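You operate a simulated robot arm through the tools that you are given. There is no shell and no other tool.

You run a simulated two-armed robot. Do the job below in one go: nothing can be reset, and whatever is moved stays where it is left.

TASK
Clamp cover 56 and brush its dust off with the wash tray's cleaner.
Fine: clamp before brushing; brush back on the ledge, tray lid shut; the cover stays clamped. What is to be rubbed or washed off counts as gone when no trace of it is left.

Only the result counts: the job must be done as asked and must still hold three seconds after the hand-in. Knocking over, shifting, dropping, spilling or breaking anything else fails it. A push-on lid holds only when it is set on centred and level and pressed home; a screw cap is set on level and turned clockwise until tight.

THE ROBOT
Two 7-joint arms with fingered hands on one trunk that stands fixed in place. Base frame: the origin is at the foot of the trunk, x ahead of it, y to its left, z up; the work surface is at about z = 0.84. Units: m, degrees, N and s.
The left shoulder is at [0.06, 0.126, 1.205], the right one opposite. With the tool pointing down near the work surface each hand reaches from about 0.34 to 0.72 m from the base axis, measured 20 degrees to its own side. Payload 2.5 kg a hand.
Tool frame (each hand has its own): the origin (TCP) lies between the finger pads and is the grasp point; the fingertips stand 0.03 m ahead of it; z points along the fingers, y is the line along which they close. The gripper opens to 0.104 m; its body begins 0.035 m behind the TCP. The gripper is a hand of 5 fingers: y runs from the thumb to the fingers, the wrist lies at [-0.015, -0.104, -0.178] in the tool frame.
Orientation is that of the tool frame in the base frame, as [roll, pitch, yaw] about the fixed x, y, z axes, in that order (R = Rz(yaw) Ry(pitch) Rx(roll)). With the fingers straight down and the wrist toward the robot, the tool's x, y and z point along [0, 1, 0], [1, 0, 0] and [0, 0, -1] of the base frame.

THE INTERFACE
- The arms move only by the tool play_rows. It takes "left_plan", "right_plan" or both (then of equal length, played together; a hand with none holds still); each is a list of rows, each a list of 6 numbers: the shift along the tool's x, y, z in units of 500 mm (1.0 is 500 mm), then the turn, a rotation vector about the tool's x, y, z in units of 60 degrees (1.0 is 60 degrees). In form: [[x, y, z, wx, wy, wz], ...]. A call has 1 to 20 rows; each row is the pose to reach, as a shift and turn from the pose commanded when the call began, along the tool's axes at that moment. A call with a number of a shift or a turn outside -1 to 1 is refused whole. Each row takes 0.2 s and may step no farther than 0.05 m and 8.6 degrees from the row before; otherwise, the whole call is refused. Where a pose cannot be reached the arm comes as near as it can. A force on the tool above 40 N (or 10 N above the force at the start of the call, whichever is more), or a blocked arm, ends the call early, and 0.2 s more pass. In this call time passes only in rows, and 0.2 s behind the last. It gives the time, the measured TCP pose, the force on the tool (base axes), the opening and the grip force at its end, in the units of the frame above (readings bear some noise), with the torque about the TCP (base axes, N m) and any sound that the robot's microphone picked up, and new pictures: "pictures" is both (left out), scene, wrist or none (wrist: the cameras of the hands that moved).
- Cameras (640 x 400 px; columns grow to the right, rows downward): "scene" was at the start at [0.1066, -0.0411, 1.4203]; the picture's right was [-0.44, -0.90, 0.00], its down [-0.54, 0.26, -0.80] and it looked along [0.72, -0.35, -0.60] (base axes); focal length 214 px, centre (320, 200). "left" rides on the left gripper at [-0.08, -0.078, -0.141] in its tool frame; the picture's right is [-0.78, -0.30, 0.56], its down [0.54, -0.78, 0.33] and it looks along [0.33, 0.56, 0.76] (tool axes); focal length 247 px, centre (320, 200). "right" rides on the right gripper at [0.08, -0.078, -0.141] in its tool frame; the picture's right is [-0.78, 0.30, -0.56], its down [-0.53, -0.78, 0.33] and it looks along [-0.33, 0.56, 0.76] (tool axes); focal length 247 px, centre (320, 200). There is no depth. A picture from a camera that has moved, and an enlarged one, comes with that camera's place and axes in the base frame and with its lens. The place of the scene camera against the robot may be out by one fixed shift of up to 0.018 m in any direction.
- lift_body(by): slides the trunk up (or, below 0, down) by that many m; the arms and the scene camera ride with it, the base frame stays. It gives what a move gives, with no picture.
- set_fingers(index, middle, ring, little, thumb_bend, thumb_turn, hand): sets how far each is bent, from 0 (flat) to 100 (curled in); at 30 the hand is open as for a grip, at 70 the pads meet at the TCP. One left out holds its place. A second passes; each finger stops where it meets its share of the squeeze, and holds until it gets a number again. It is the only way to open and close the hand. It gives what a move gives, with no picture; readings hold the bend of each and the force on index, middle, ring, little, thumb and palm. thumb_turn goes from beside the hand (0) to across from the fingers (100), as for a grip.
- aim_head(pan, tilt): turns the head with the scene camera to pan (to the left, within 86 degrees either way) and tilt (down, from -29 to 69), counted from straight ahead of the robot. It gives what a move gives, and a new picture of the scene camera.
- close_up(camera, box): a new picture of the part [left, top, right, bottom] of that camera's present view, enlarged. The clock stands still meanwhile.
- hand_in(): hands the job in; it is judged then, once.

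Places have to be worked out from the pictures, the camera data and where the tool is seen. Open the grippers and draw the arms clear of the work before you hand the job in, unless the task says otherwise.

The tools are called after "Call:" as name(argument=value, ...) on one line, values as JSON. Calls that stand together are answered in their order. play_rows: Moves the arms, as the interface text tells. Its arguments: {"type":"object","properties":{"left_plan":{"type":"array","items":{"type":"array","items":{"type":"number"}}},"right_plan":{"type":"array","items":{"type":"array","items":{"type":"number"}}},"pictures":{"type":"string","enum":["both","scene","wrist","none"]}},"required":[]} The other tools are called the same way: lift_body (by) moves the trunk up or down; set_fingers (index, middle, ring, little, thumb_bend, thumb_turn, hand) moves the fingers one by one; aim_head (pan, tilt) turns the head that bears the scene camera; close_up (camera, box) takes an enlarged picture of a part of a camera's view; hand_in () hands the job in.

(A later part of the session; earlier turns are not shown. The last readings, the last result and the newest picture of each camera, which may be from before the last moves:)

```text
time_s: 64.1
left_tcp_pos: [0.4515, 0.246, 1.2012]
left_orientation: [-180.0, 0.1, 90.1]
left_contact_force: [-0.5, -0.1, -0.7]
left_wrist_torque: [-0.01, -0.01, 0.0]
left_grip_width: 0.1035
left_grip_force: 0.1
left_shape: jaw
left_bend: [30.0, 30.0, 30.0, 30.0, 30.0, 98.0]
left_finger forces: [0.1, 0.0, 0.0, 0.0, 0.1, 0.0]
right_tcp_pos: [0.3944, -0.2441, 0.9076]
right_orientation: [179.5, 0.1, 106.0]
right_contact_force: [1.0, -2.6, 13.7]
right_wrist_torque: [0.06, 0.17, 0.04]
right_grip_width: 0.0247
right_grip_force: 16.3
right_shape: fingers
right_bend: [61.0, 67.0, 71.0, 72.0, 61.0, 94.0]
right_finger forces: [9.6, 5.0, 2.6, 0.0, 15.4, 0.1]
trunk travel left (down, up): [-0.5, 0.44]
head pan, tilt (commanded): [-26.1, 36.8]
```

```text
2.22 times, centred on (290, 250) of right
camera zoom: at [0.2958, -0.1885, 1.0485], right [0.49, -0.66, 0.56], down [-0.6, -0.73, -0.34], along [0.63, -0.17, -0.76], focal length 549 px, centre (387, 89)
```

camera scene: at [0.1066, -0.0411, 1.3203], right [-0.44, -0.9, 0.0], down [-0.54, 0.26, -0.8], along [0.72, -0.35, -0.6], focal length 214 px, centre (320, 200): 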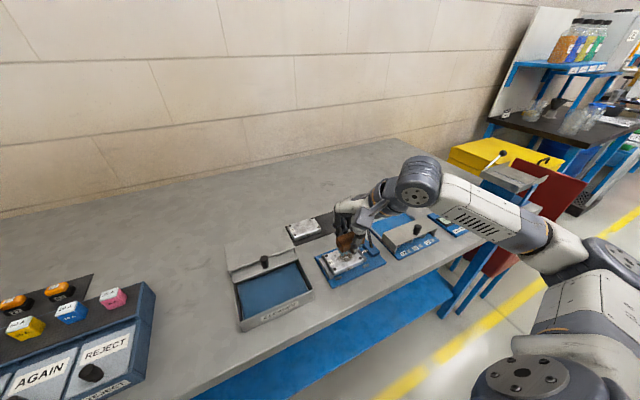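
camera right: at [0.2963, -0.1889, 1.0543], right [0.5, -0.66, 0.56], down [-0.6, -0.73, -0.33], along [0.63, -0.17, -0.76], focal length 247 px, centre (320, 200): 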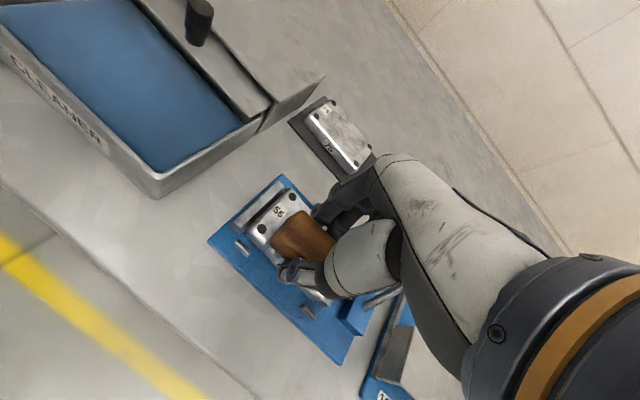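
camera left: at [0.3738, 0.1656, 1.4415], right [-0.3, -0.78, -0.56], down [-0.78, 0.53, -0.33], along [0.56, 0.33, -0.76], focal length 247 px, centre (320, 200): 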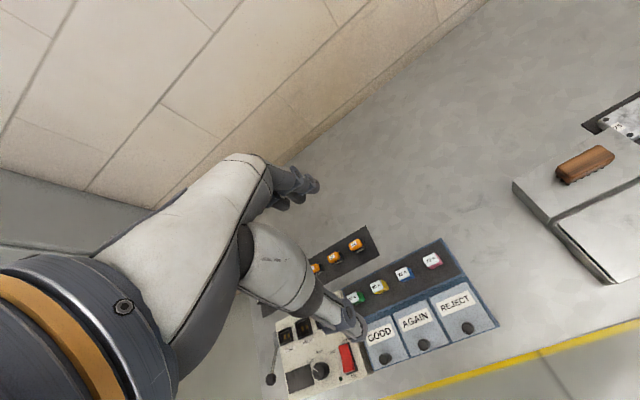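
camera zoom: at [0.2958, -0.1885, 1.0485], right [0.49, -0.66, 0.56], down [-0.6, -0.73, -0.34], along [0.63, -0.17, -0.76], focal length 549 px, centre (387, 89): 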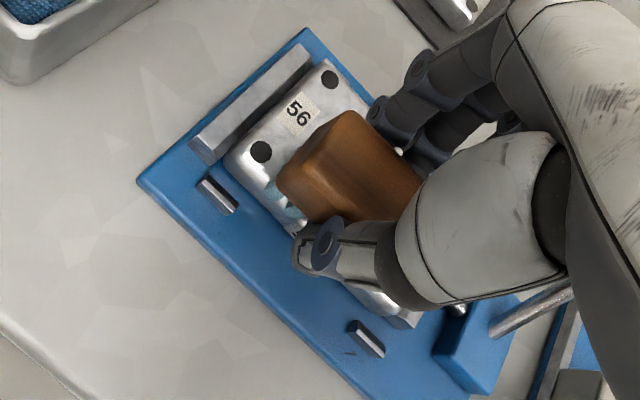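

The bristles press on the cover with about 14 N. I now sweep the brush in +x and back over the dust.

Call:
play_rows(right_plan=[[-0.0055, 0.0192, 0, 0, 0, 0], [-0.011, 0.0385, 0, 0, 0, 0], [-0.0165, 0.0577, 0, 0, 0, 0], [-0.022, 0.0769, 0, 0, 0, 0], [-0.0165, 0.0577, 0, 0, 0, 0], [-0.011, 0.0385, 0, 0, 0, 0], [-0.0055, 0.0192, 0, 0, 0, 0], [0, 0, 0, 0, 0, 0]], pictures="both")

Call:
close_up(camera="scene", box=[315, 225, 385, 285])

Call:
close_up(camera="right", box=[200, 160, 380, 340])

```text
time_s: 65.9
left_tcp_pos: [0.4513, 0.2459, 1.2014]
left_orientation: [180.0, 0.0, 90.0]
left_contact_force: [0.2, -0.8, -0.4]
left_wrist_torque: [0.0, 0.0, 0.01]
left_grip_width: 0.104
left_grip_force: 0.1
left_shape: jaw
left_bend: [30.0, 30.0, 30.0, 30.0, 30.0, 98.0]
left_finger forces: [0.1, 0.1, 0.0, 0.1, 0.0, 0.0]
right_tcp_pos: [0.3931, -0.2449, 0.9053]
right_orientation: [179.8, 0.1, 106.0]
right_contact_force: [4.9, -0.7, 13.8]
right_wrist_torque: [0.07, 0.01, -0.01]
right_grip_width: 0.0246
right_grip_force: 16.1
right_shape: fingers
right_bend: [71.0, 67.0, 72.0, 72.0, 61.0, 94.0]
right_finger forces: [10.5, 5.8, 2.4, 0.0, 14.3, 0.1]
trunk travel left (down, up): [-0.5, 0.44]
head pan, tilt (commanded): [-26.1, 36.8]
camera scene: at [0.106, -0.0406, 1.3205], right [-0.44, -0.9, 0.0], down [-0.54, 0.26, -0.8], along [0.72, -0.35, -0.6], focal length 214 px, centre (320, 200)
camera right: at [0.2958, -0.1885, 1.0472], right [0.5, -0.66, 0.56], down [-0.6, -0.73, -0.33], along [0.63, -0.17, -0.76], focal length 247 px, centre (320, 200)
```

scene: 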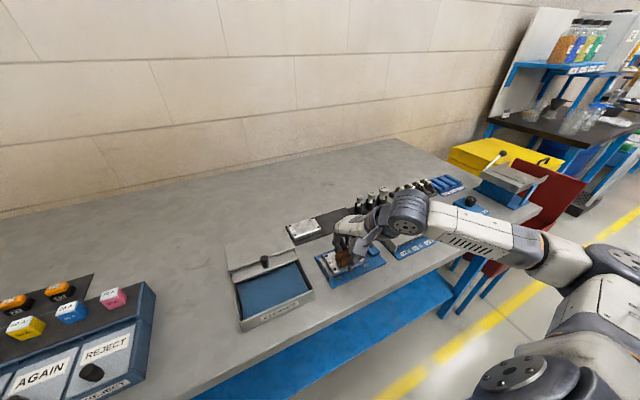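
right: 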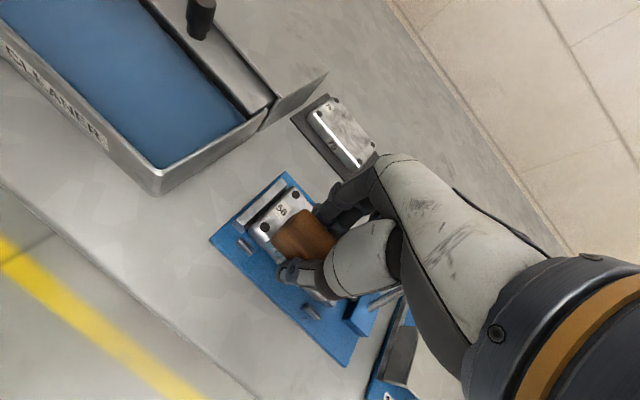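

```text
6.67 times, centred on (350, 255) of scene
camera zoom: at [0.106, -0.0406, 1.3205], right [-0.44, -0.9, 0.0], down [-0.54, 0.26, -0.8], along [0.72, -0.35, -0.6], focal length 1430 px, centre (120, -167)
```

zoom: 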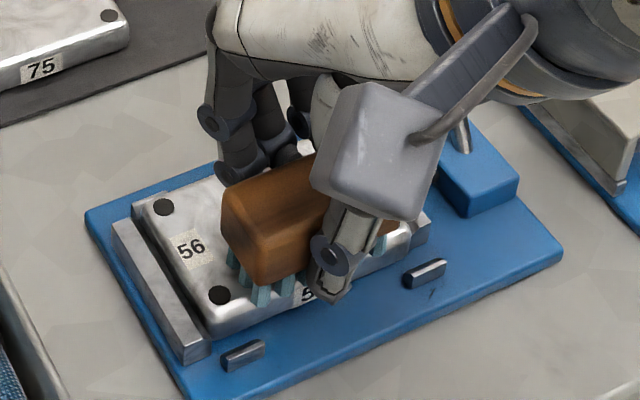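

```text
2.22 times, centred on (290, 250) of right
camera zoom: at [0.2958, -0.1885, 1.0472], right [0.5, -0.66, 0.56], down [-0.6, -0.73, -0.33], along [0.63, -0.17, -0.76], focal length 549 px, centre (387, 89)
```

zoom: 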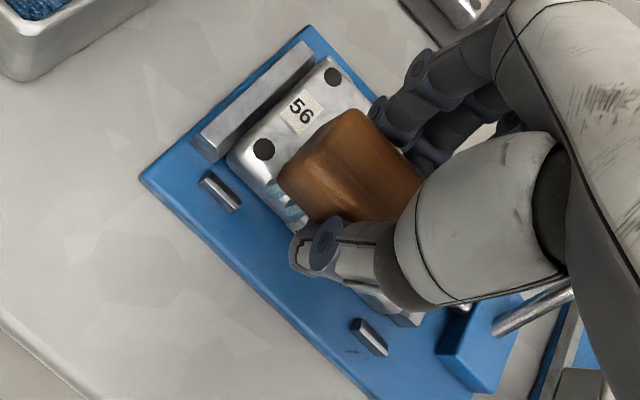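

The sweep went through with the brush still held, though the index finger's bend changed. I lift a little to see the cover and check the grip.

Call:
play_rows(right_plan=[[0, 0, -0.03, 0, 0, 0], [0, 0, -0.08, 0, 0, 0], [0, 0, -0.14, 0, 0, 0], [0.06, 0.0, -0.18, 0, 0, 0], [0.13, 0.0, -0.18, 0, 0, 0]], pictures="both")

Call:
close_up(camera="scene", box=[310, 220, 390, 280])

Call:
close_up(camera="right", box=[200, 160, 380, 340])

Call:
close_up(camera="scene", box=[290, 180, 390, 260])

```text
time_s: 67.1
left_tcp_pos: [0.4518, 0.2448, 1.2]
left_orientation: [-180.0, 0.0, 90.1]
left_contact_force: [0.1, 0.2, -0.2]
left_wrist_torque: [-0.01, 0.03, -0.02]
left_grip_width: 0.1035
left_grip_force: 0.0
left_shape: jaw
left_bend: [30.0, 30.0, 30.0, 30.0, 30.0, 98.0]
left_finger forces: [0.1, 0.1, 0.0, 0.1, 0.0, 0.1]
right_tcp_pos: [0.3756, -0.1823, 0.9949]
right_orientation: [180.0, 0.0, 105.8]
right_contact_force: [0.4, 0.7, -0.3]
right_wrist_torque: [0.01, -0.03, 0.01]
right_grip_width: 0.025
right_grip_force: 14.7
right_shape: fingers
right_bend: [71.0, 67.0, 72.0, 72.0, 61.0, 94.0]
right_finger forces: [8.3, 4.5, 1.7, 0.1, 14.7, 0.0]
trunk travel left (down, up): [-0.5, 0.44]
head pan, tilt (commanded): [-26.1, 36.8]
camera scene: at [0.1067, -0.041, 1.3203], right [-0.44, -0.9, 0.0], down [-0.54, 0.26, -0.8], along [0.72, -0.35, -0.6], focal length 214 px, centre (320, 200)
camera right: at [0.278, -0.126, 1.1368], right [0.5, -0.66, 0.56], down [-0.6, -0.73, -0.33], along [0.63, -0.17, -0.76], focal length 247 px, centre (320, 200)
```

scene: 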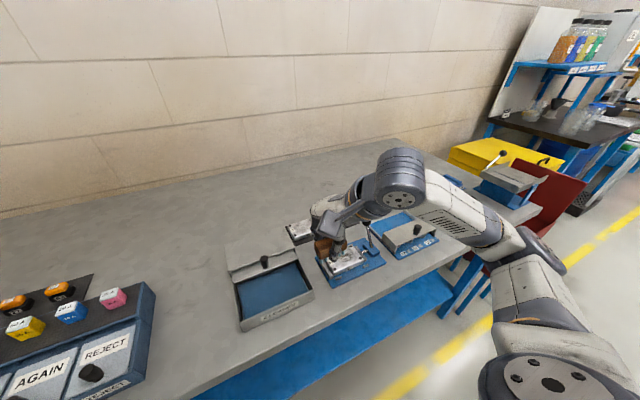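
right: 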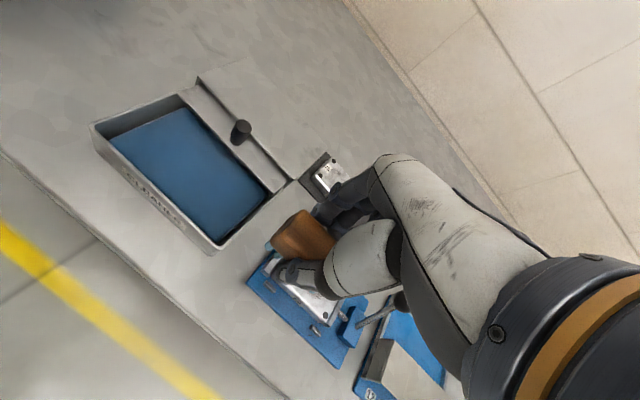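

```text
6.67 times, centred on (350, 250) of scene
camera zoom: at [0.1067, -0.041, 1.3203], right [-0.44, -0.9, 0.0], down [-0.54, 0.26, -0.8], along [0.72, -0.35, -0.6], focal length 1430 px, centre (120, -133)
```

zoom: 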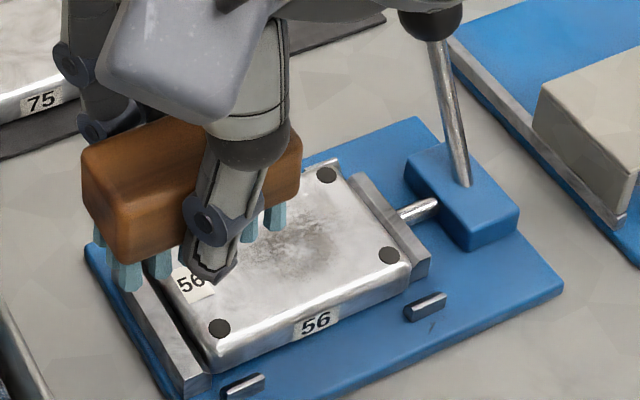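

```text
2.22 times, centred on (290, 250) of right
camera zoom: at [0.278, -0.126, 1.1368], right [0.5, -0.66, 0.56], down [-0.6, -0.73, -0.33], along [0.63, -0.17, -0.76], focal length 549 px, centre (387, 89)
```

zoom: 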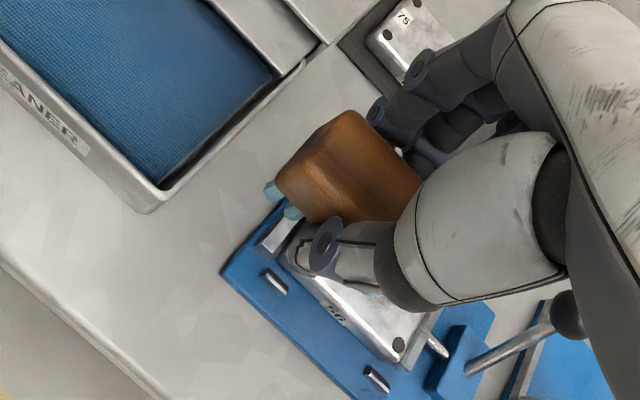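

```text
5.00 times, centred on (340, 220) of scene
camera zoom: at [0.1067, -0.041, 1.3203], right [-0.44, -0.9, 0.0], down [-0.54, 0.26, -0.8], along [0.72, -0.35, -0.6], focal length 1072 px, centre (220, 100)
```

zoom: 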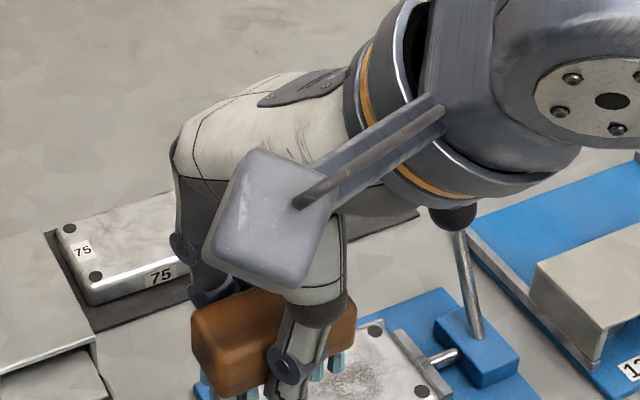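

The dust has faded to faint smudges after one pass. I return to the cover and make more back-and-forth strokes, including one shifted slightly to the right.

Call:
play_rows(right_plan=[[-0.065, 0, 0.08, 0, 0, 0], [-0.13, 0, 0.15, 0, 0, 0], [-0.13, 0, 0.17, 0, 0, 0], [-0.13, 0, 0.178, 0, 0, 0], [-0.1383, 0.0288, 0.178, 0, 0, 0], [-0.1465, 0.0577, 0.178, 0, 0, 0], [-0.1537, 0.0827, 0.178, 0, 0, 0], [-0.1465, 0.0577, 0.178, 0, 0, 0], [-0.1383, 0.0288, 0.178, 0, 0, 0], [-0.13, 0, 0.178, 0, 0, 0], [-0.1278, -0.0077, 0.178, 0, 0, 0], [-0.1443, 0.0063, 0.178, 0, 0, 0], [-0.1525, 0.0352, 0.178, 0, 0, 0], [-0.1608, 0.064, 0.178, 0, 0, 0], [-0.1652, 0.0794, 0.178, 0, 0, 0], [-0.158, 0.0544, 0.178, 0, 0, 0], [-0.1498, 0.0255, 0.178, 0, 0, 0], [-0.1415, -0.0033, 0.178, 0, 0, 0]], pictures="wrist")

Call:
close_up(camera="scene", box=[310, 220, 390, 280])

Call:
close_up(camera="right", box=[200, 160, 380, 340])

```text
refused: row 1 steps farther than a row can; nothing moved
```

```text
6.67 times, centred on (350, 250) of scene
camera zoom: at [0.1067, -0.041, 1.3203], right [-0.44, -0.9, 0.0], down [-0.54, 0.26, -0.8], along [0.72, -0.35, -0.6], focal length 1430 px, centre (120, -133)
```

zoom: 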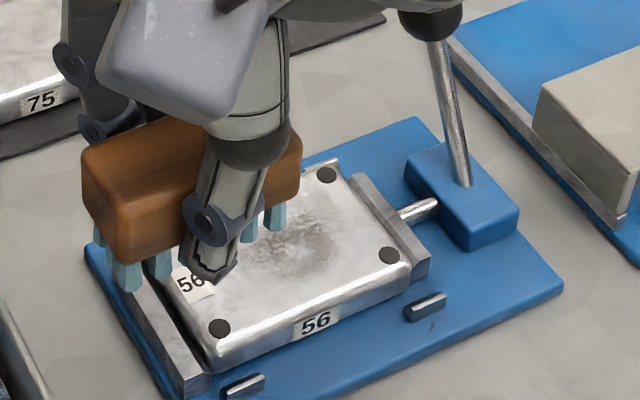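

```text
2.22 times, centred on (290, 250) of right
camera zoom: at [0.278, -0.126, 1.1368], right [0.5, -0.66, 0.56], down [-0.6, -0.73, -0.33], along [0.63, -0.17, -0.76], focal length 549 px, centre (387, 89)
```

zoom: 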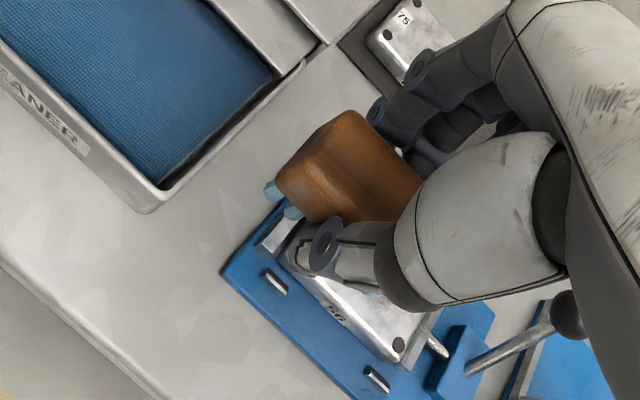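

The first row stepped too far; I resend with smaller opening steps.

Call:
play_rows(right_plan=[[-0.065, 0, 0.03, 0, 0, 0], [-0.13, 0, 0.08, 0, 0, 0], [-0.13, 0, 0.15, 0, 0, 0], [-0.13, 0, 0.17, 0, 0, 0], [-0.13, 0, 0.178, 0, 0, 0], [-0.1383, 0.0288, 0.178, 0, 0, 0], [-0.1465, 0.0577, 0.178, 0, 0, 0], [-0.1537, 0.0827, 0.178, 0, 0, 0], [-0.1465, 0.0577, 0.178, 0, 0, 0], [-0.1383, 0.0288, 0.178, 0, 0, 0], [-0.13, 0, 0.178, 0, 0, 0], [-0.1278, -0.0077, 0.178, 0, 0, 0], [-0.1443, 0.0063, 0.178, 0, 0, 0], [-0.1525, 0.0352, 0.178, 0, 0, 0], [-0.1608, 0.064, 0.178, 0, 0, 0], [-0.1652, 0.0794, 0.178, 0, 0, 0], [-0.158, 0.0544, 0.178, 0, 0, 0], [-0.1498, 0.0255, 0.178, 0, 0, 0], [-0.1415, -0.0033, 0.178, 0, 0, 0]], pictures="wrist")

Call:
close_up(camera="scene", box=[310, 220, 390, 280])

Call:
close_up(camera="right", box=[200, 160, 380, 340])

```text
time_s: 71.1
left_tcp_pos: [0.4525, 0.2467, 1.2008]
left_orientation: [-180.0, 0.0, 90.1]
left_contact_force: [0.2, 0.5, -0.3]
left_wrist_torque: [0.04, -0.03, -0.02]
left_grip_width: 0.1037
left_grip_force: 0.0
left_shape: jaw
left_bend: [30.0, 30.0, 30.0, 30.0, 30.0, 98.0]
left_finger forces: [0.2, 0.1, 0.1, 0.1, 0.0, 0.0]
right_tcp_pos: [0.394, -0.2516, 0.9054]
right_orientation: [-180.0, 0.1, 106.0]
right_contact_force: [0.2, -1.6, 6.4]
right_wrist_torque: [0.0, 0.04, -0.02]
right_grip_width: 0.0249
right_grip_force: 14.5
right_shape: fingers
right_bend: [71.0, 67.0, 72.0, 72.0, 61.0, 94.0]
right_finger forces: [9.1, 4.7, 1.6, 0.1, 14.3, 0.1]
trunk travel left (down, up): [-0.5, 0.44]
head pan, tilt (commanded): [-26.1, 36.8]
camera right: at [0.2958, -0.1947, 1.048], right [0.5, -0.66, 0.56], down [-0.6, -0.73, -0.33], along [0.63, -0.17, -0.76], focal length 247 px, centre (320, 200)
```

right: 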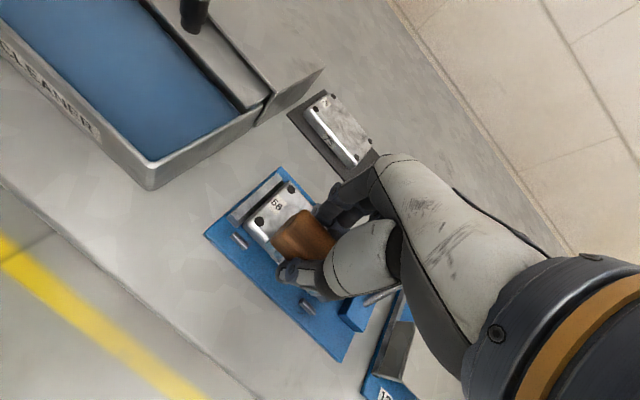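

```text
6.67 times, centred on (350, 250) of scene
camera zoom: at [0.1064, -0.041, 1.3203], right [-0.44, -0.9, 0.0], down [-0.54, 0.26, -0.8], along [0.72, -0.35, -0.6], focal length 1430 px, centre (120, -133)
```

zoom: 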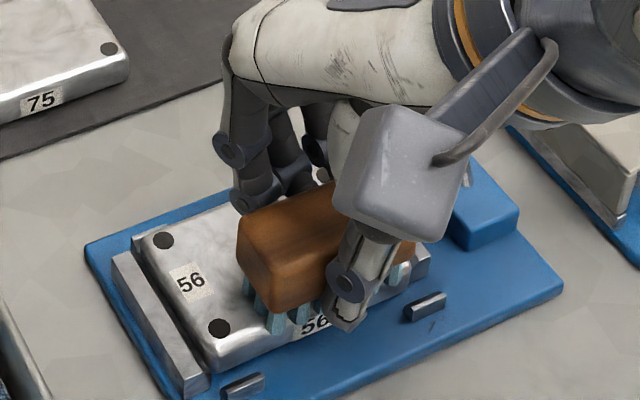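

```text
2.22 times, centred on (290, 250) of right
camera zoom: at [0.2958, -0.1947, 1.048], right [0.5, -0.66, 0.56], down [-0.6, -0.73, -0.33], along [0.63, -0.17, -0.76], focal length 549 px, centre (387, 89)
```

zoom: 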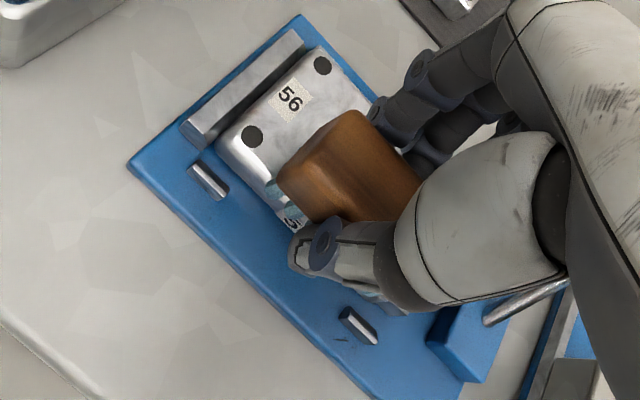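

Strokes done at a gentle 6 N. I lift and move aside to inspect the cover.

Call:
play_rows(right_plan=[[0, 0, -0.03, 0, 0, 0], [0, 0, -0.08, 0, 0, 0], [0.03, 0, -0.14, 0, 0, 0], [0.1, 0.0, -0.18, 0, 0, 0], [0.18, 0.0, -0.18, 0, 0, 0]], pictures="none")

Call:
close_up(camera="scene", box=[325, 230, 385, 280])

Call:
close_up(camera="right", box=[240, 220, 400, 380])

```text
time_s: 72.3
left_tcp_pos: [0.4525, 0.2463, 1.2001]
left_orientation: [179.9, 0.0, 90.1]
left_contact_force: [-0.7, 0.0, 0.5]
left_wrist_torque: [-0.01, 0.02, 0.03]
left_grip_width: 0.1036
left_grip_force: 0.1
left_shape: jaw
left_bend: [30.0, 30.0, 30.0, 30.0, 30.0, 98.0]
left_finger forces: [0.0, 0.0, 0.0, 0.1, 0.0, 0.0]
right_tcp_pos: [0.3695, -0.1659, 0.9949]
right_orientation: [-180.0, -0.1, 105.9]
right_contact_force: [-0.4, 1.1, -0.8]
right_wrist_torque: [0.01, -0.03, -0.04]
right_grip_width: 0.025
right_grip_force: 14.5
right_shape: fingers
right_bend: [71.0, 67.0, 72.0, 72.0, 61.0, 94.0]
right_finger forces: [8.5, 4.4, 1.5, 0.0, 14.3, 0.0]
trunk travel left (down, up): [-0.5, 0.44]
head pan, tilt (commanded): [-26.1, 36.8]
```

```text
8.00 times, centred on (355, 255) of scene
camera zoom: at [0.1067, -0.041, 1.3203], right [-0.44, -0.9, 0.0], down [-0.54, 0.26, -0.8], along [0.72, -0.35, -0.6], focal length 1716 px, centre (40, -240)
```

zoom: 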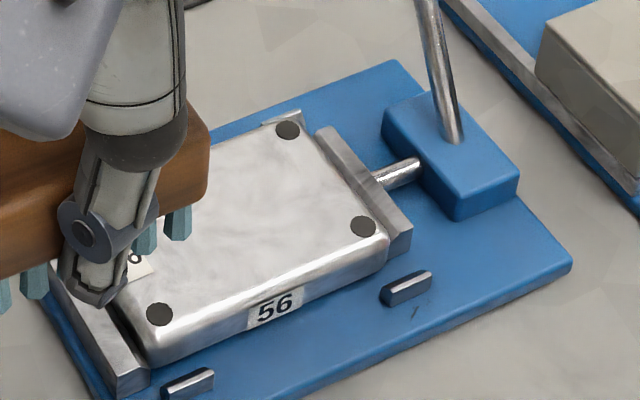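

```text
2.50 times, centred on (320, 300) of right
camera zoom: at [0.2717, -0.1079, 1.1375], right [0.5, -0.66, 0.56], down [-0.6, -0.73, -0.33], along [0.63, -0.17, -0.76], focal length 617 px, centre (320, -50)
```

zoom: 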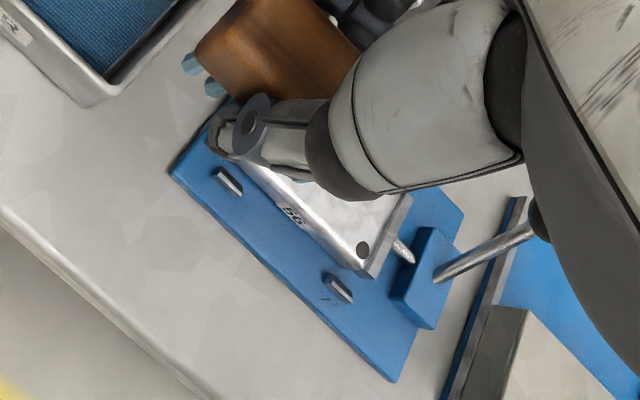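

The visible part of the cover shows no dust anymore. I carry the brush over the ledge, which also clears the view of the whole cover for inspection.

Call:
play_rows(right_plan=[[0.025, 0.07, 0, 0, 0, 0], [0.05, 0.14, 0, 0, 0, 0], [0.075, 0.21, 0, 0, 0, 0], [0.1, 0.28, 0, 0, 0, 0], [0.121, 0.352, 0, 0, 0, 0]], pictures="both")

Call:
close_up(camera="scene", box=[320, 230, 380, 280])

Call:
close_up(camera="right", box=[160, 140, 400, 380])

Call:
close_up(camera="scene", box=[210, 180, 310, 290])

```text
time_s: 73.5
left_tcp_pos: [0.4524, 0.246, 1.1998]
left_orientation: [-180.0, 0.0, 90.1]
left_contact_force: [0.2, 0.2, -0.3]
left_wrist_torque: [0.01, 0.01, 0.01]
left_grip_width: 0.1035
left_grip_force: 0.0
left_shape: jaw
left_bend: [30.0, 30.0, 30.0, 30.0, 30.0, 98.0]
left_finger forces: [0.0, 0.0, 0.1, 0.0, 0.1, 0.0]
right_tcp_pos: [0.5213, -0.0569, 0.9962]
right_orientation: [-180.0, 0.0, 106.0]
right_contact_force: [-0.2, 0.4, -0.6]
right_wrist_torque: [0.02, 0.02, 0.0]
right_grip_width: 0.0247
right_grip_force: 14.5
right_shape: fingers
right_bend: [71.0, 71.0, 72.0, 72.0, 61.0, 94.0]
right_finger forces: [8.2, 4.3, 1.5, 0.0, 13.9, 0.0]
trunk travel left (down, up): [-0.5, 0.44]
head pan, tilt (commanded): [-26.1, 36.8]
camera scene: at [0.1067, -0.041, 1.3203], right [-0.44, -0.9, 0.0], down [-0.54, 0.26, -0.8], along [0.72, -0.35, -0.6], focal length 214 px, centre (320, 200)
camera right: at [0.4241, -0.0013, 1.1374], right [0.5, -0.66, 0.56], down [-0.6, -0.73, -0.33], along [0.63, -0.17, -0.76], focal length 247 px, centre (320, 200)
```

scene: 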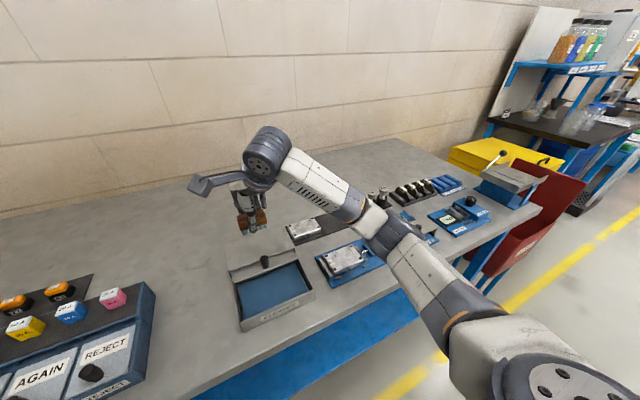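
right: 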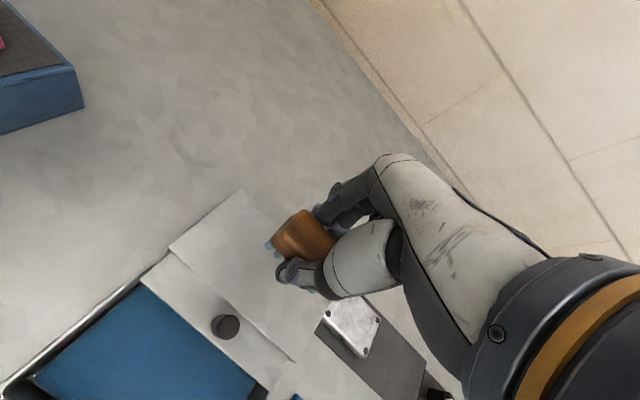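

```text
8.00 times, centred on (350, 255) of scene
camera zoom: at [0.1067, -0.041, 1.3203], right [-0.44, -0.9, 0.0], down [-0.54, 0.26, -0.8], along [0.72, -0.35, -0.6], focal length 1716 px, centre (80, -240)
```

zoom: 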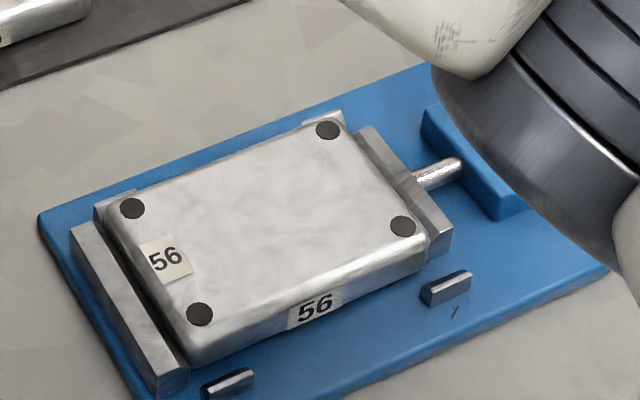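

```text
1.67 times, centred on (280, 260) of right
camera zoom: at [0.4241, -0.0013, 1.1374], right [0.5, -0.66, 0.56], down [-0.6, -0.73, -0.33], along [0.63, -0.17, -0.76], focal length 412 px, centre (387, 100)
```

zoom: 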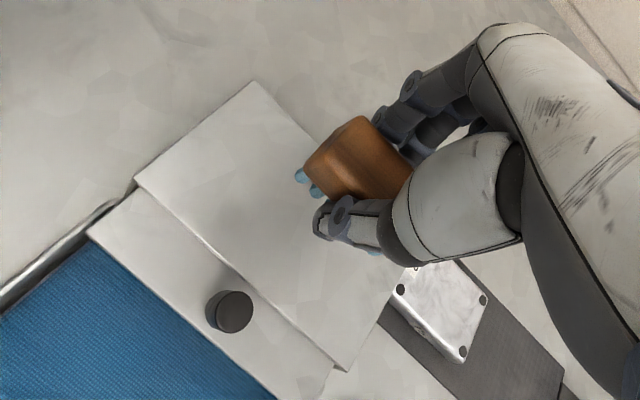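

```text
3.64 times, centred on (260, 235) of scene
camera zoom: at [0.1067, -0.041, 1.3203], right [-0.44, -0.9, 0.0], down [-0.54, 0.26, -0.8], along [0.72, -0.35, -0.6], focal length 780 px, centre (538, 73)
```

zoom: 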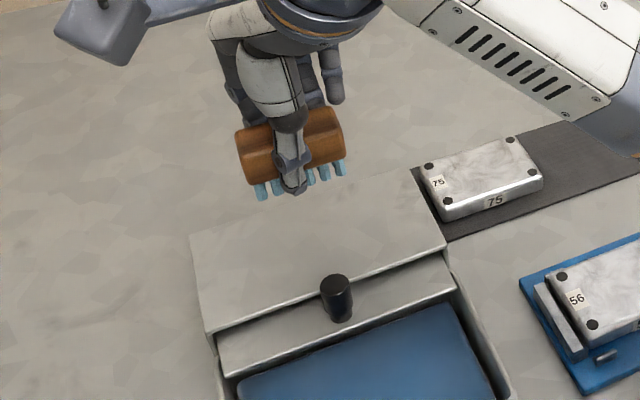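

The whole cover top looks clean in the scene view. I zoom in strongly to check for any remaining trace of dust.

Call:
close_up(camera="scene", box=[334, 242, 366, 262])

Call:
close_up(camera="scene", box=[284, 214, 324, 239])

```text
16.00 times, centred on (350, 252) of scene
camera zoom: at [0.1067, -0.041, 1.3203], right [-0.44, -0.9, 0.0], down [-0.54, 0.26, -0.8], along [0.72, -0.35, -0.6], focal length 3432 px, centre (-160, -632)
```

zoom: 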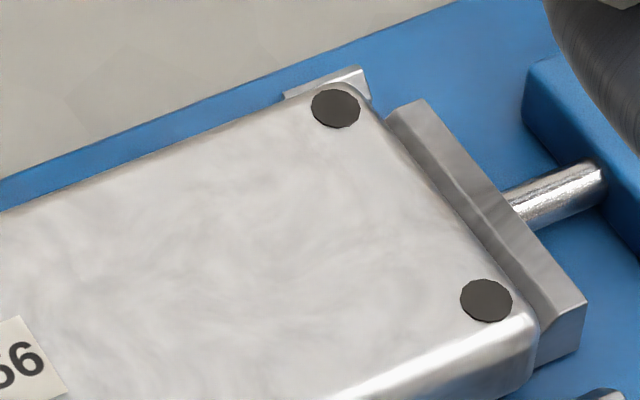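

```text
16.00 times, centred on (304, 226) of scene
camera zoom: at [0.1067, -0.041, 1.3203], right [-0.44, -0.9, 0.0], down [-0.54, 0.26, -0.8], along [0.72, -0.35, -0.6], focal length 3432 px, centre (576, -224)
```

zoom: 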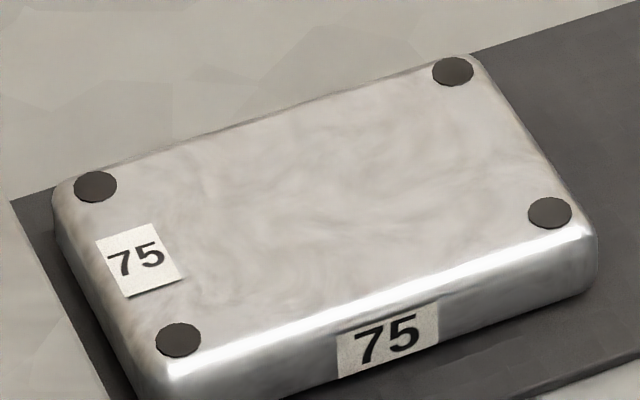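

No trace of dust remains; cover 56 looks as clean as cover 75. I lower the brush onto the ledge, feeling for contact.

Call:
play_rows(right_plan=[[0, 0, 0.04, 0, 0, 0], [0, 0, 0.08, 0, 0, 0], [0, 0, 0.1, 0, 0, 0], [0, 0, 0.106, 0, 0, 0], [0, 0, 0.11, 0, 0, 0]], pictures="wrist")

Call:
close_up(camera="right", box=[160, 140, 400, 380])

Call:
close_up(camera="left", box=[480, 60, 640, 200])

Call:
close_up(camera="scene", box=[220, 200, 310, 280])

```text
time_s: 74.7
left_tcp_pos: [0.4519, 0.2462, 1.2001]
left_orientation: [180.0, 0.0, 90.1]
left_contact_force: [0.7, 0.6, 0.0]
left_wrist_torque: [0.02, -0.02, 0.02]
left_grip_width: 0.1038
left_grip_force: 0.1
left_shape: jaw
left_bend: [30.0, 30.0, 30.0, 30.0, 30.0, 98.0]
left_finger forces: [0.0, 0.1, 0.1, 0.0, 0.1, 0.0]
right_tcp_pos: [0.5206, -0.0569, 0.9411]
right_orientation: [180.0, -0.1, 106.0]
right_contact_force: [0.2, -0.2, -1.0]
right_wrist_torque: [0.03, 0.03, -0.02]
right_grip_width: 0.0249
right_grip_force: 13.8
right_shape: fingers
right_bend: [71.0, 71.0, 72.0, 72.0, 61.0, 94.0]
right_finger forces: [8.2, 4.3, 1.3, 0.0, 14.0, 0.0]
trunk travel left (down, up): [-0.5, 0.44]
head pan, tilt (commanded): [-26.1, 36.8]
camera right: at [0.4239, -0.0016, 1.0829], right [0.5, -0.66, 0.56], down [-0.6, -0.73, -0.33], along [0.63, -0.17, -0.76], focal length 247 px, centre (320, 200)
```

right: 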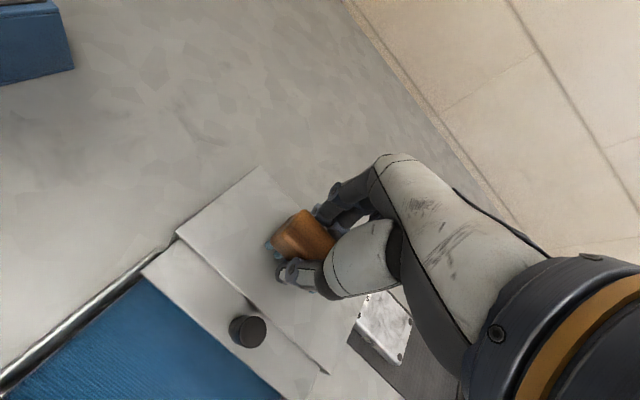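

```text
1.67 times, centred on (280, 260) of right
camera zoom: at [0.4239, -0.0016, 1.0829], right [0.5, -0.66, 0.56], down [-0.6, -0.73, -0.33], along [0.63, -0.17, -0.76], focal length 412 px, centre (387, 100)
```

zoom: 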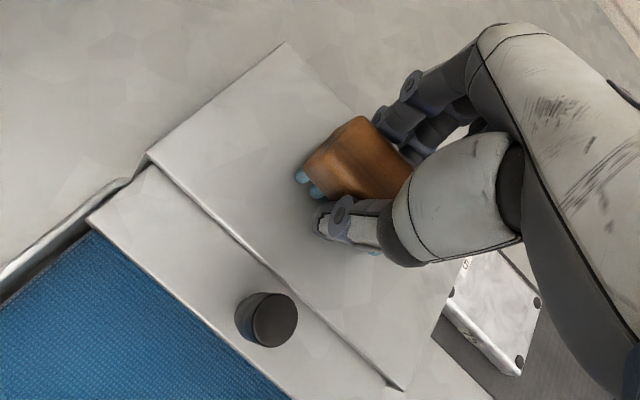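

```text
2.86 times, centred on (560, 130) of left
camera zoom: at [0.3745, 0.1647, 1.3416], right [-0.3, -0.78, -0.56], down [-0.78, 0.53, -0.33], along [0.56, 0.33, -0.76], focal length 706 px, centre (-366, 400)
```

zoom: 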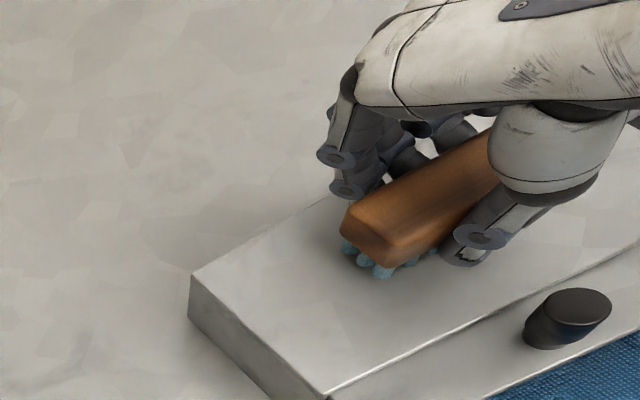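

```text
5.00 times, centred on (265, 240) of scene
camera zoom: at [0.1066, -0.0412, 1.3203], right [-0.44, -0.9, 0.0], down [-0.54, 0.26, -0.8], along [0.72, -0.35, -0.6], focal length 1072 px, centre (595, 0)
```

zoom: 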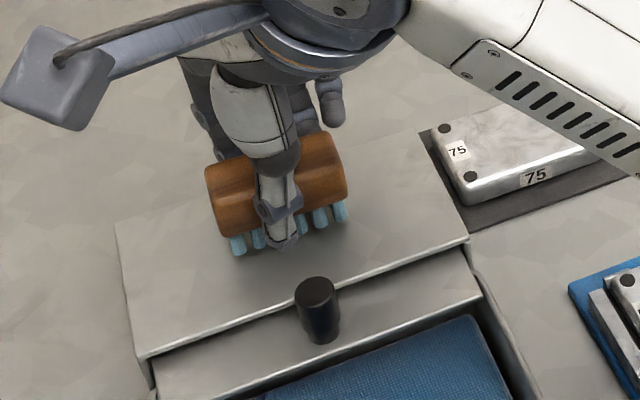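

The brush is a few millimetres above the ledge, well placed. I continue down in 1.5 mm steps until it touches.

Call:
play_rows(right_plan=[[0, 0, 0.003, 0, 0, 0], [0, 0, 0.006, 0, 0, 0]], pictures="none")

```text
time_s: 75.3
left_tcp_pos: [0.4519, 0.2441, 1.2004]
left_orientation: [180.0, 0.0, 90.1]
left_contact_force: [0.2, 0.2, 0.2]
left_wrist_torque: [0.02, 0.04, 0.01]
left_grip_width: 0.1038
left_grip_force: 0.1
left_shape: jaw
left_bend: [30.0, 30.0, 30.0, 30.0, 30.0, 98.0]
left_finger forces: [0.1, 0.0, 0.1, 0.0, 0.0, 0.0]
right_tcp_pos: [0.5217, -0.0577, 0.937]
right_orientation: [-180.0, 0.1, 106.0]
right_contact_force: [-0.2, -0.5, -0.9]
right_wrist_torque: [0.01, 0.01, -0.02]
right_grip_width: 0.025
right_grip_force: 14.2
right_shape: fingers
right_bend: [71.0, 71.0, 72.0, 72.0, 61.0, 94.0]
right_finger forces: [8.2, 4.3, 1.4, 0.1, 13.8, 0.0]
trunk travel left (down, up): [-0.5, 0.44]
head pan, tilt (commanded): [-26.1, 36.8]
```

Call:
play_rows(right_plan=[[0, 0, 0.003, 0, 0, 0], [0, 0, 0.005, 0, 0, 0]], pictures="none")

```text
time_s: 75.9
left_tcp_pos: [0.4526, 0.2452, 1.2021]
left_orientation: [-180.0, -0.1, 90.1]
left_contact_force: [-0.1, 0.1, -0.6]
left_wrist_torque: [0.01, -0.03, 0.02]
left_grip_width: 0.1037
left_grip_force: 0.0
left_shape: jaw
left_bend: [30.0, 30.0, 30.0, 30.0, 30.0, 98.0]
left_finger forces: [0.1, 0.0, 0.0, 0.0, 0.0, 0.0]
right_tcp_pos: [0.5214, -0.0567, 0.9369]
right_orientation: [179.9, 0.0, 106.0]
right_contact_force: [-0.7, 0.2, 3.7]
right_wrist_torque: [0.03, 0.02, 0.0]
right_grip_width: 0.0249
right_grip_force: 14.3
right_shape: fingers
right_bend: [71.0, 71.0, 72.0, 72.0, 61.0, 94.0]
right_finger forces: [8.5, 4.4, 1.5, 0.0, 14.0, 0.0]
trunk travel left (down, up): [-0.5, 0.44]
head pan, tilt (commanded): [-26.1, 36.8]
```

The brush touches the ledge with about 4 N. I open the fingers to release it.

Call:
set_fingers(hand="right", index=46, middle=46, ring=46, little=46, thumb_bend=44)

Call:
close_up(camera="right", box=[160, 140, 400, 380])

Call:
close_up(camera="left", box=[480, 60, 640, 200])

Call:
close_up(camera="scene", box=[220, 200, 310, 280])

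```text
time_s: 76.9
left_tcp_pos: [0.4519, 0.2453, 1.2004]
left_orientation: [180.0, -0.1, 90.0]
left_contact_force: [0.0, 0.0, 0.8]
left_wrist_torque: [0.02, 0.01, -0.03]
left_grip_width: 0.1038
left_grip_force: 0.0
left_shape: jaw
left_bend: [30.0, 30.0, 30.0, 30.0, 30.0, 98.0]
left_finger forces: [0.0, 0.1, 0.0, 0.0, 0.1, 0.1]
right_tcp_pos: [0.5224, -0.0568, 0.9355]
right_orientation: [180.0, 0.0, 105.9]
right_contact_force: [0.6, -0.2, -0.2]
right_wrist_torque: [0.04, 0.03, -0.02]
right_grip_width: 0.0645
right_grip_force: 0.2
right_shape: fingers
right_bend: [46.0, 46.0, 46.0, 46.0, 44.0, 97.0]
right_finger forces: [0.0, 0.1, 0.0, 0.0, 0.0, 0.0]
trunk travel left (down, up): [-0.5, 0.44]
head pan, tilt (commanded): [-26.1, 36.8]
```

```text
1.67 times, centred on (280, 260) of right
camera zoom: at [0.4241, -0.0018, 1.0774], right [0.5, -0.66, 0.56], down [-0.6, -0.73, -0.33], along [0.63, -0.17, -0.76], focal length 412 px, centre (387, 100)
```

zoom: 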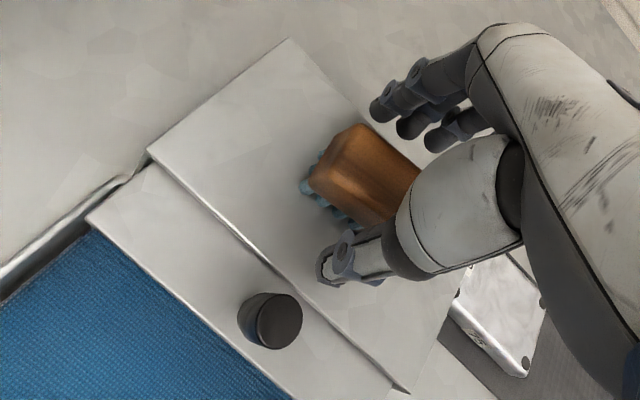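

```text
2.86 times, centred on (560, 130) of left
camera zoom: at [0.3745, 0.1647, 1.3416], right [-0.3, -0.78, -0.56], down [-0.78, 0.53, -0.33], along [0.56, 0.33, -0.76], focal length 706 px, centre (-366, 400)
```

zoom: 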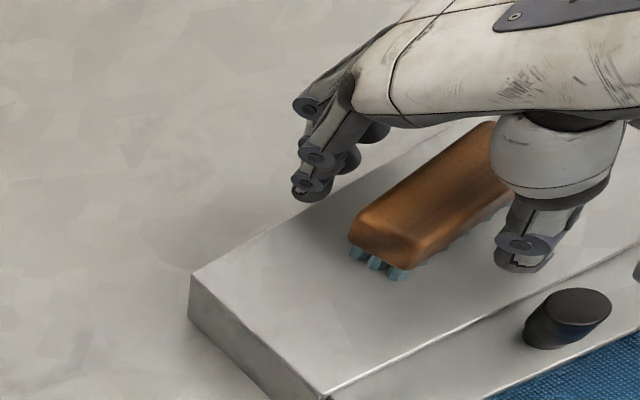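

```text
5.00 times, centred on (265, 240) of scene
camera zoom: at [0.1066, -0.0411, 1.3203], right [-0.44, -0.9, 0.0], down [-0.54, 0.26, -0.8], along [0.72, -0.35, -0.6], focal length 1072 px, centre (595, 0)
```

zoom: 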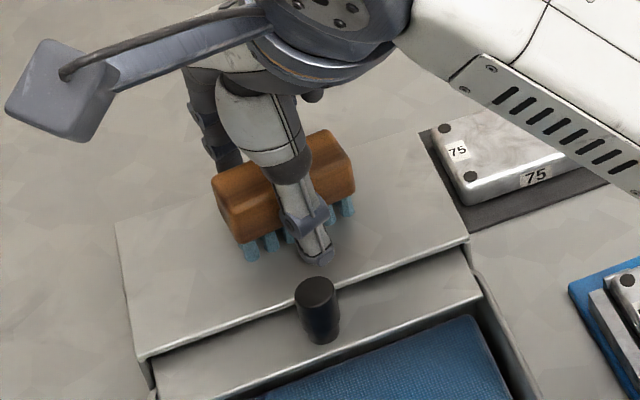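

The brush stands on the ledge by itself. I raise the hand straight up before going to the lid knob.

Call:
play_rows(right_plan=[[0, 0, -0.03, 0, 0, 0], [0, 0, -0.08, 0, 0, 0], [0, 0, -0.15, 0, 0, 0], [0, -0.04, -0.18, 0, 0, 0.09], [0, -0.1, -0.18, 0, 0, 0.18], [0, -0.16, -0.18, 0, 0, 0.267]], pictures="both")

Call:
close_up(camera="right", box=[160, 100, 400, 340])

Call:
close_up(camera="left", box=[480, 60, 640, 200])

```text
time_s: 78.3
left_tcp_pos: [0.4514, 0.2459, 1.2003]
left_orientation: [179.9, 0.0, 90.1]
left_contact_force: [-0.2, -0.4, -0.1]
left_wrist_torque: [0.03, 0.0, 0.02]
left_grip_width: 0.1036
left_grip_force: 0.0
left_shape: jaw
left_bend: [30.0, 30.0, 30.0, 30.0, 30.0, 98.0]
left_finger forces: [0.1, 0.0, 0.0, 0.0, 0.0, 0.0]
right_tcp_pos: [0.4453, -0.0791, 1.0251]
right_orientation: [-179.9, 0.1, 89.9]
right_contact_force: [-0.6, 0.1, 0.3]
right_wrist_torque: [0.02, -0.03, 0.0]
right_grip_width: 0.0647
right_grip_force: 0.1
right_shape: fingers
right_bend: [46.0, 46.0, 46.0, 46.0, 44.0, 97.0]
right_finger forces: [0.0, 0.0, 0.0, 0.0, 0.1, 0.0]
trunk travel left (down, up): [-0.5, 0.44]
head pan, tilt (commanded): [-26.1, 36.8]
camera scene: at [0.1064, -0.0411, 1.3203], right [-0.44, -0.9, 0.0], down [-0.54, 0.26, -0.8], along [0.72, -0.35, -0.6], focal length 214 px, centre (320, 200)
camera right: at [0.3662, 0.0015, 1.1673], right [0.29, -0.78, 0.56], down [-0.78, -0.53, -0.33], along [0.56, -0.34, -0.76], focal length 247 px, centre (320, 200)
```

scene: 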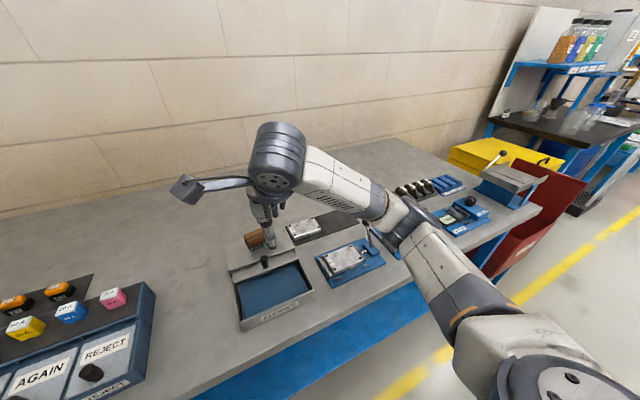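
right: 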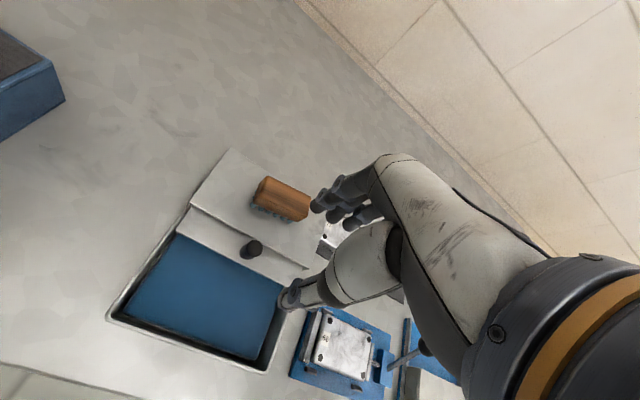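

```text
1.67 times, centred on (280, 220) of right
camera zoom: at [0.3662, 0.0015, 1.1673], right [0.29, -0.78, 0.56], down [-0.78, -0.53, -0.33], along [0.56, -0.34, -0.76], focal length 412 px, centre (387, 167)
```

zoom: 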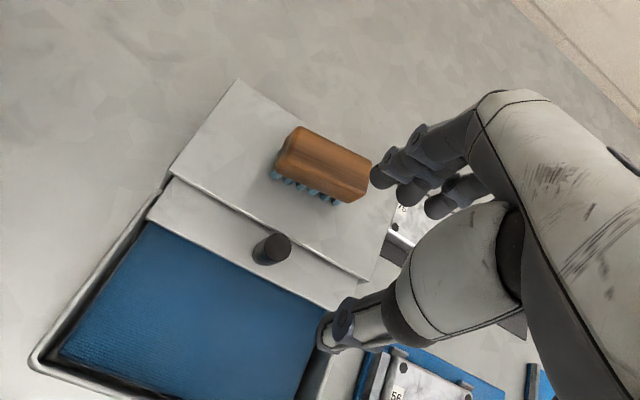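

```text
2.86 times, centred on (560, 130) of left
camera zoom: at [0.3743, 0.1648, 1.3416], right [-0.3, -0.78, -0.56], down [-0.78, 0.53, -0.33], along [0.56, 0.33, -0.76], focal length 706 px, centre (-366, 400)
```

zoom: 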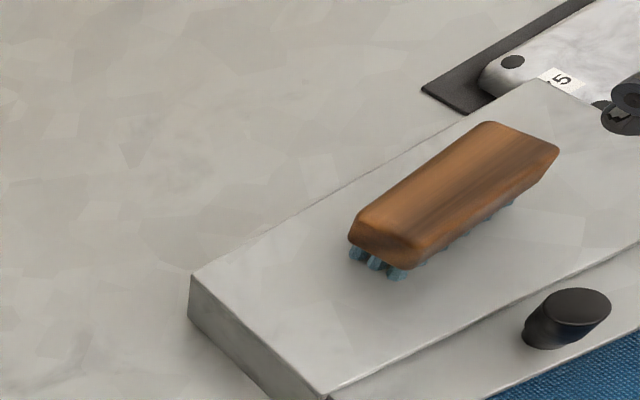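

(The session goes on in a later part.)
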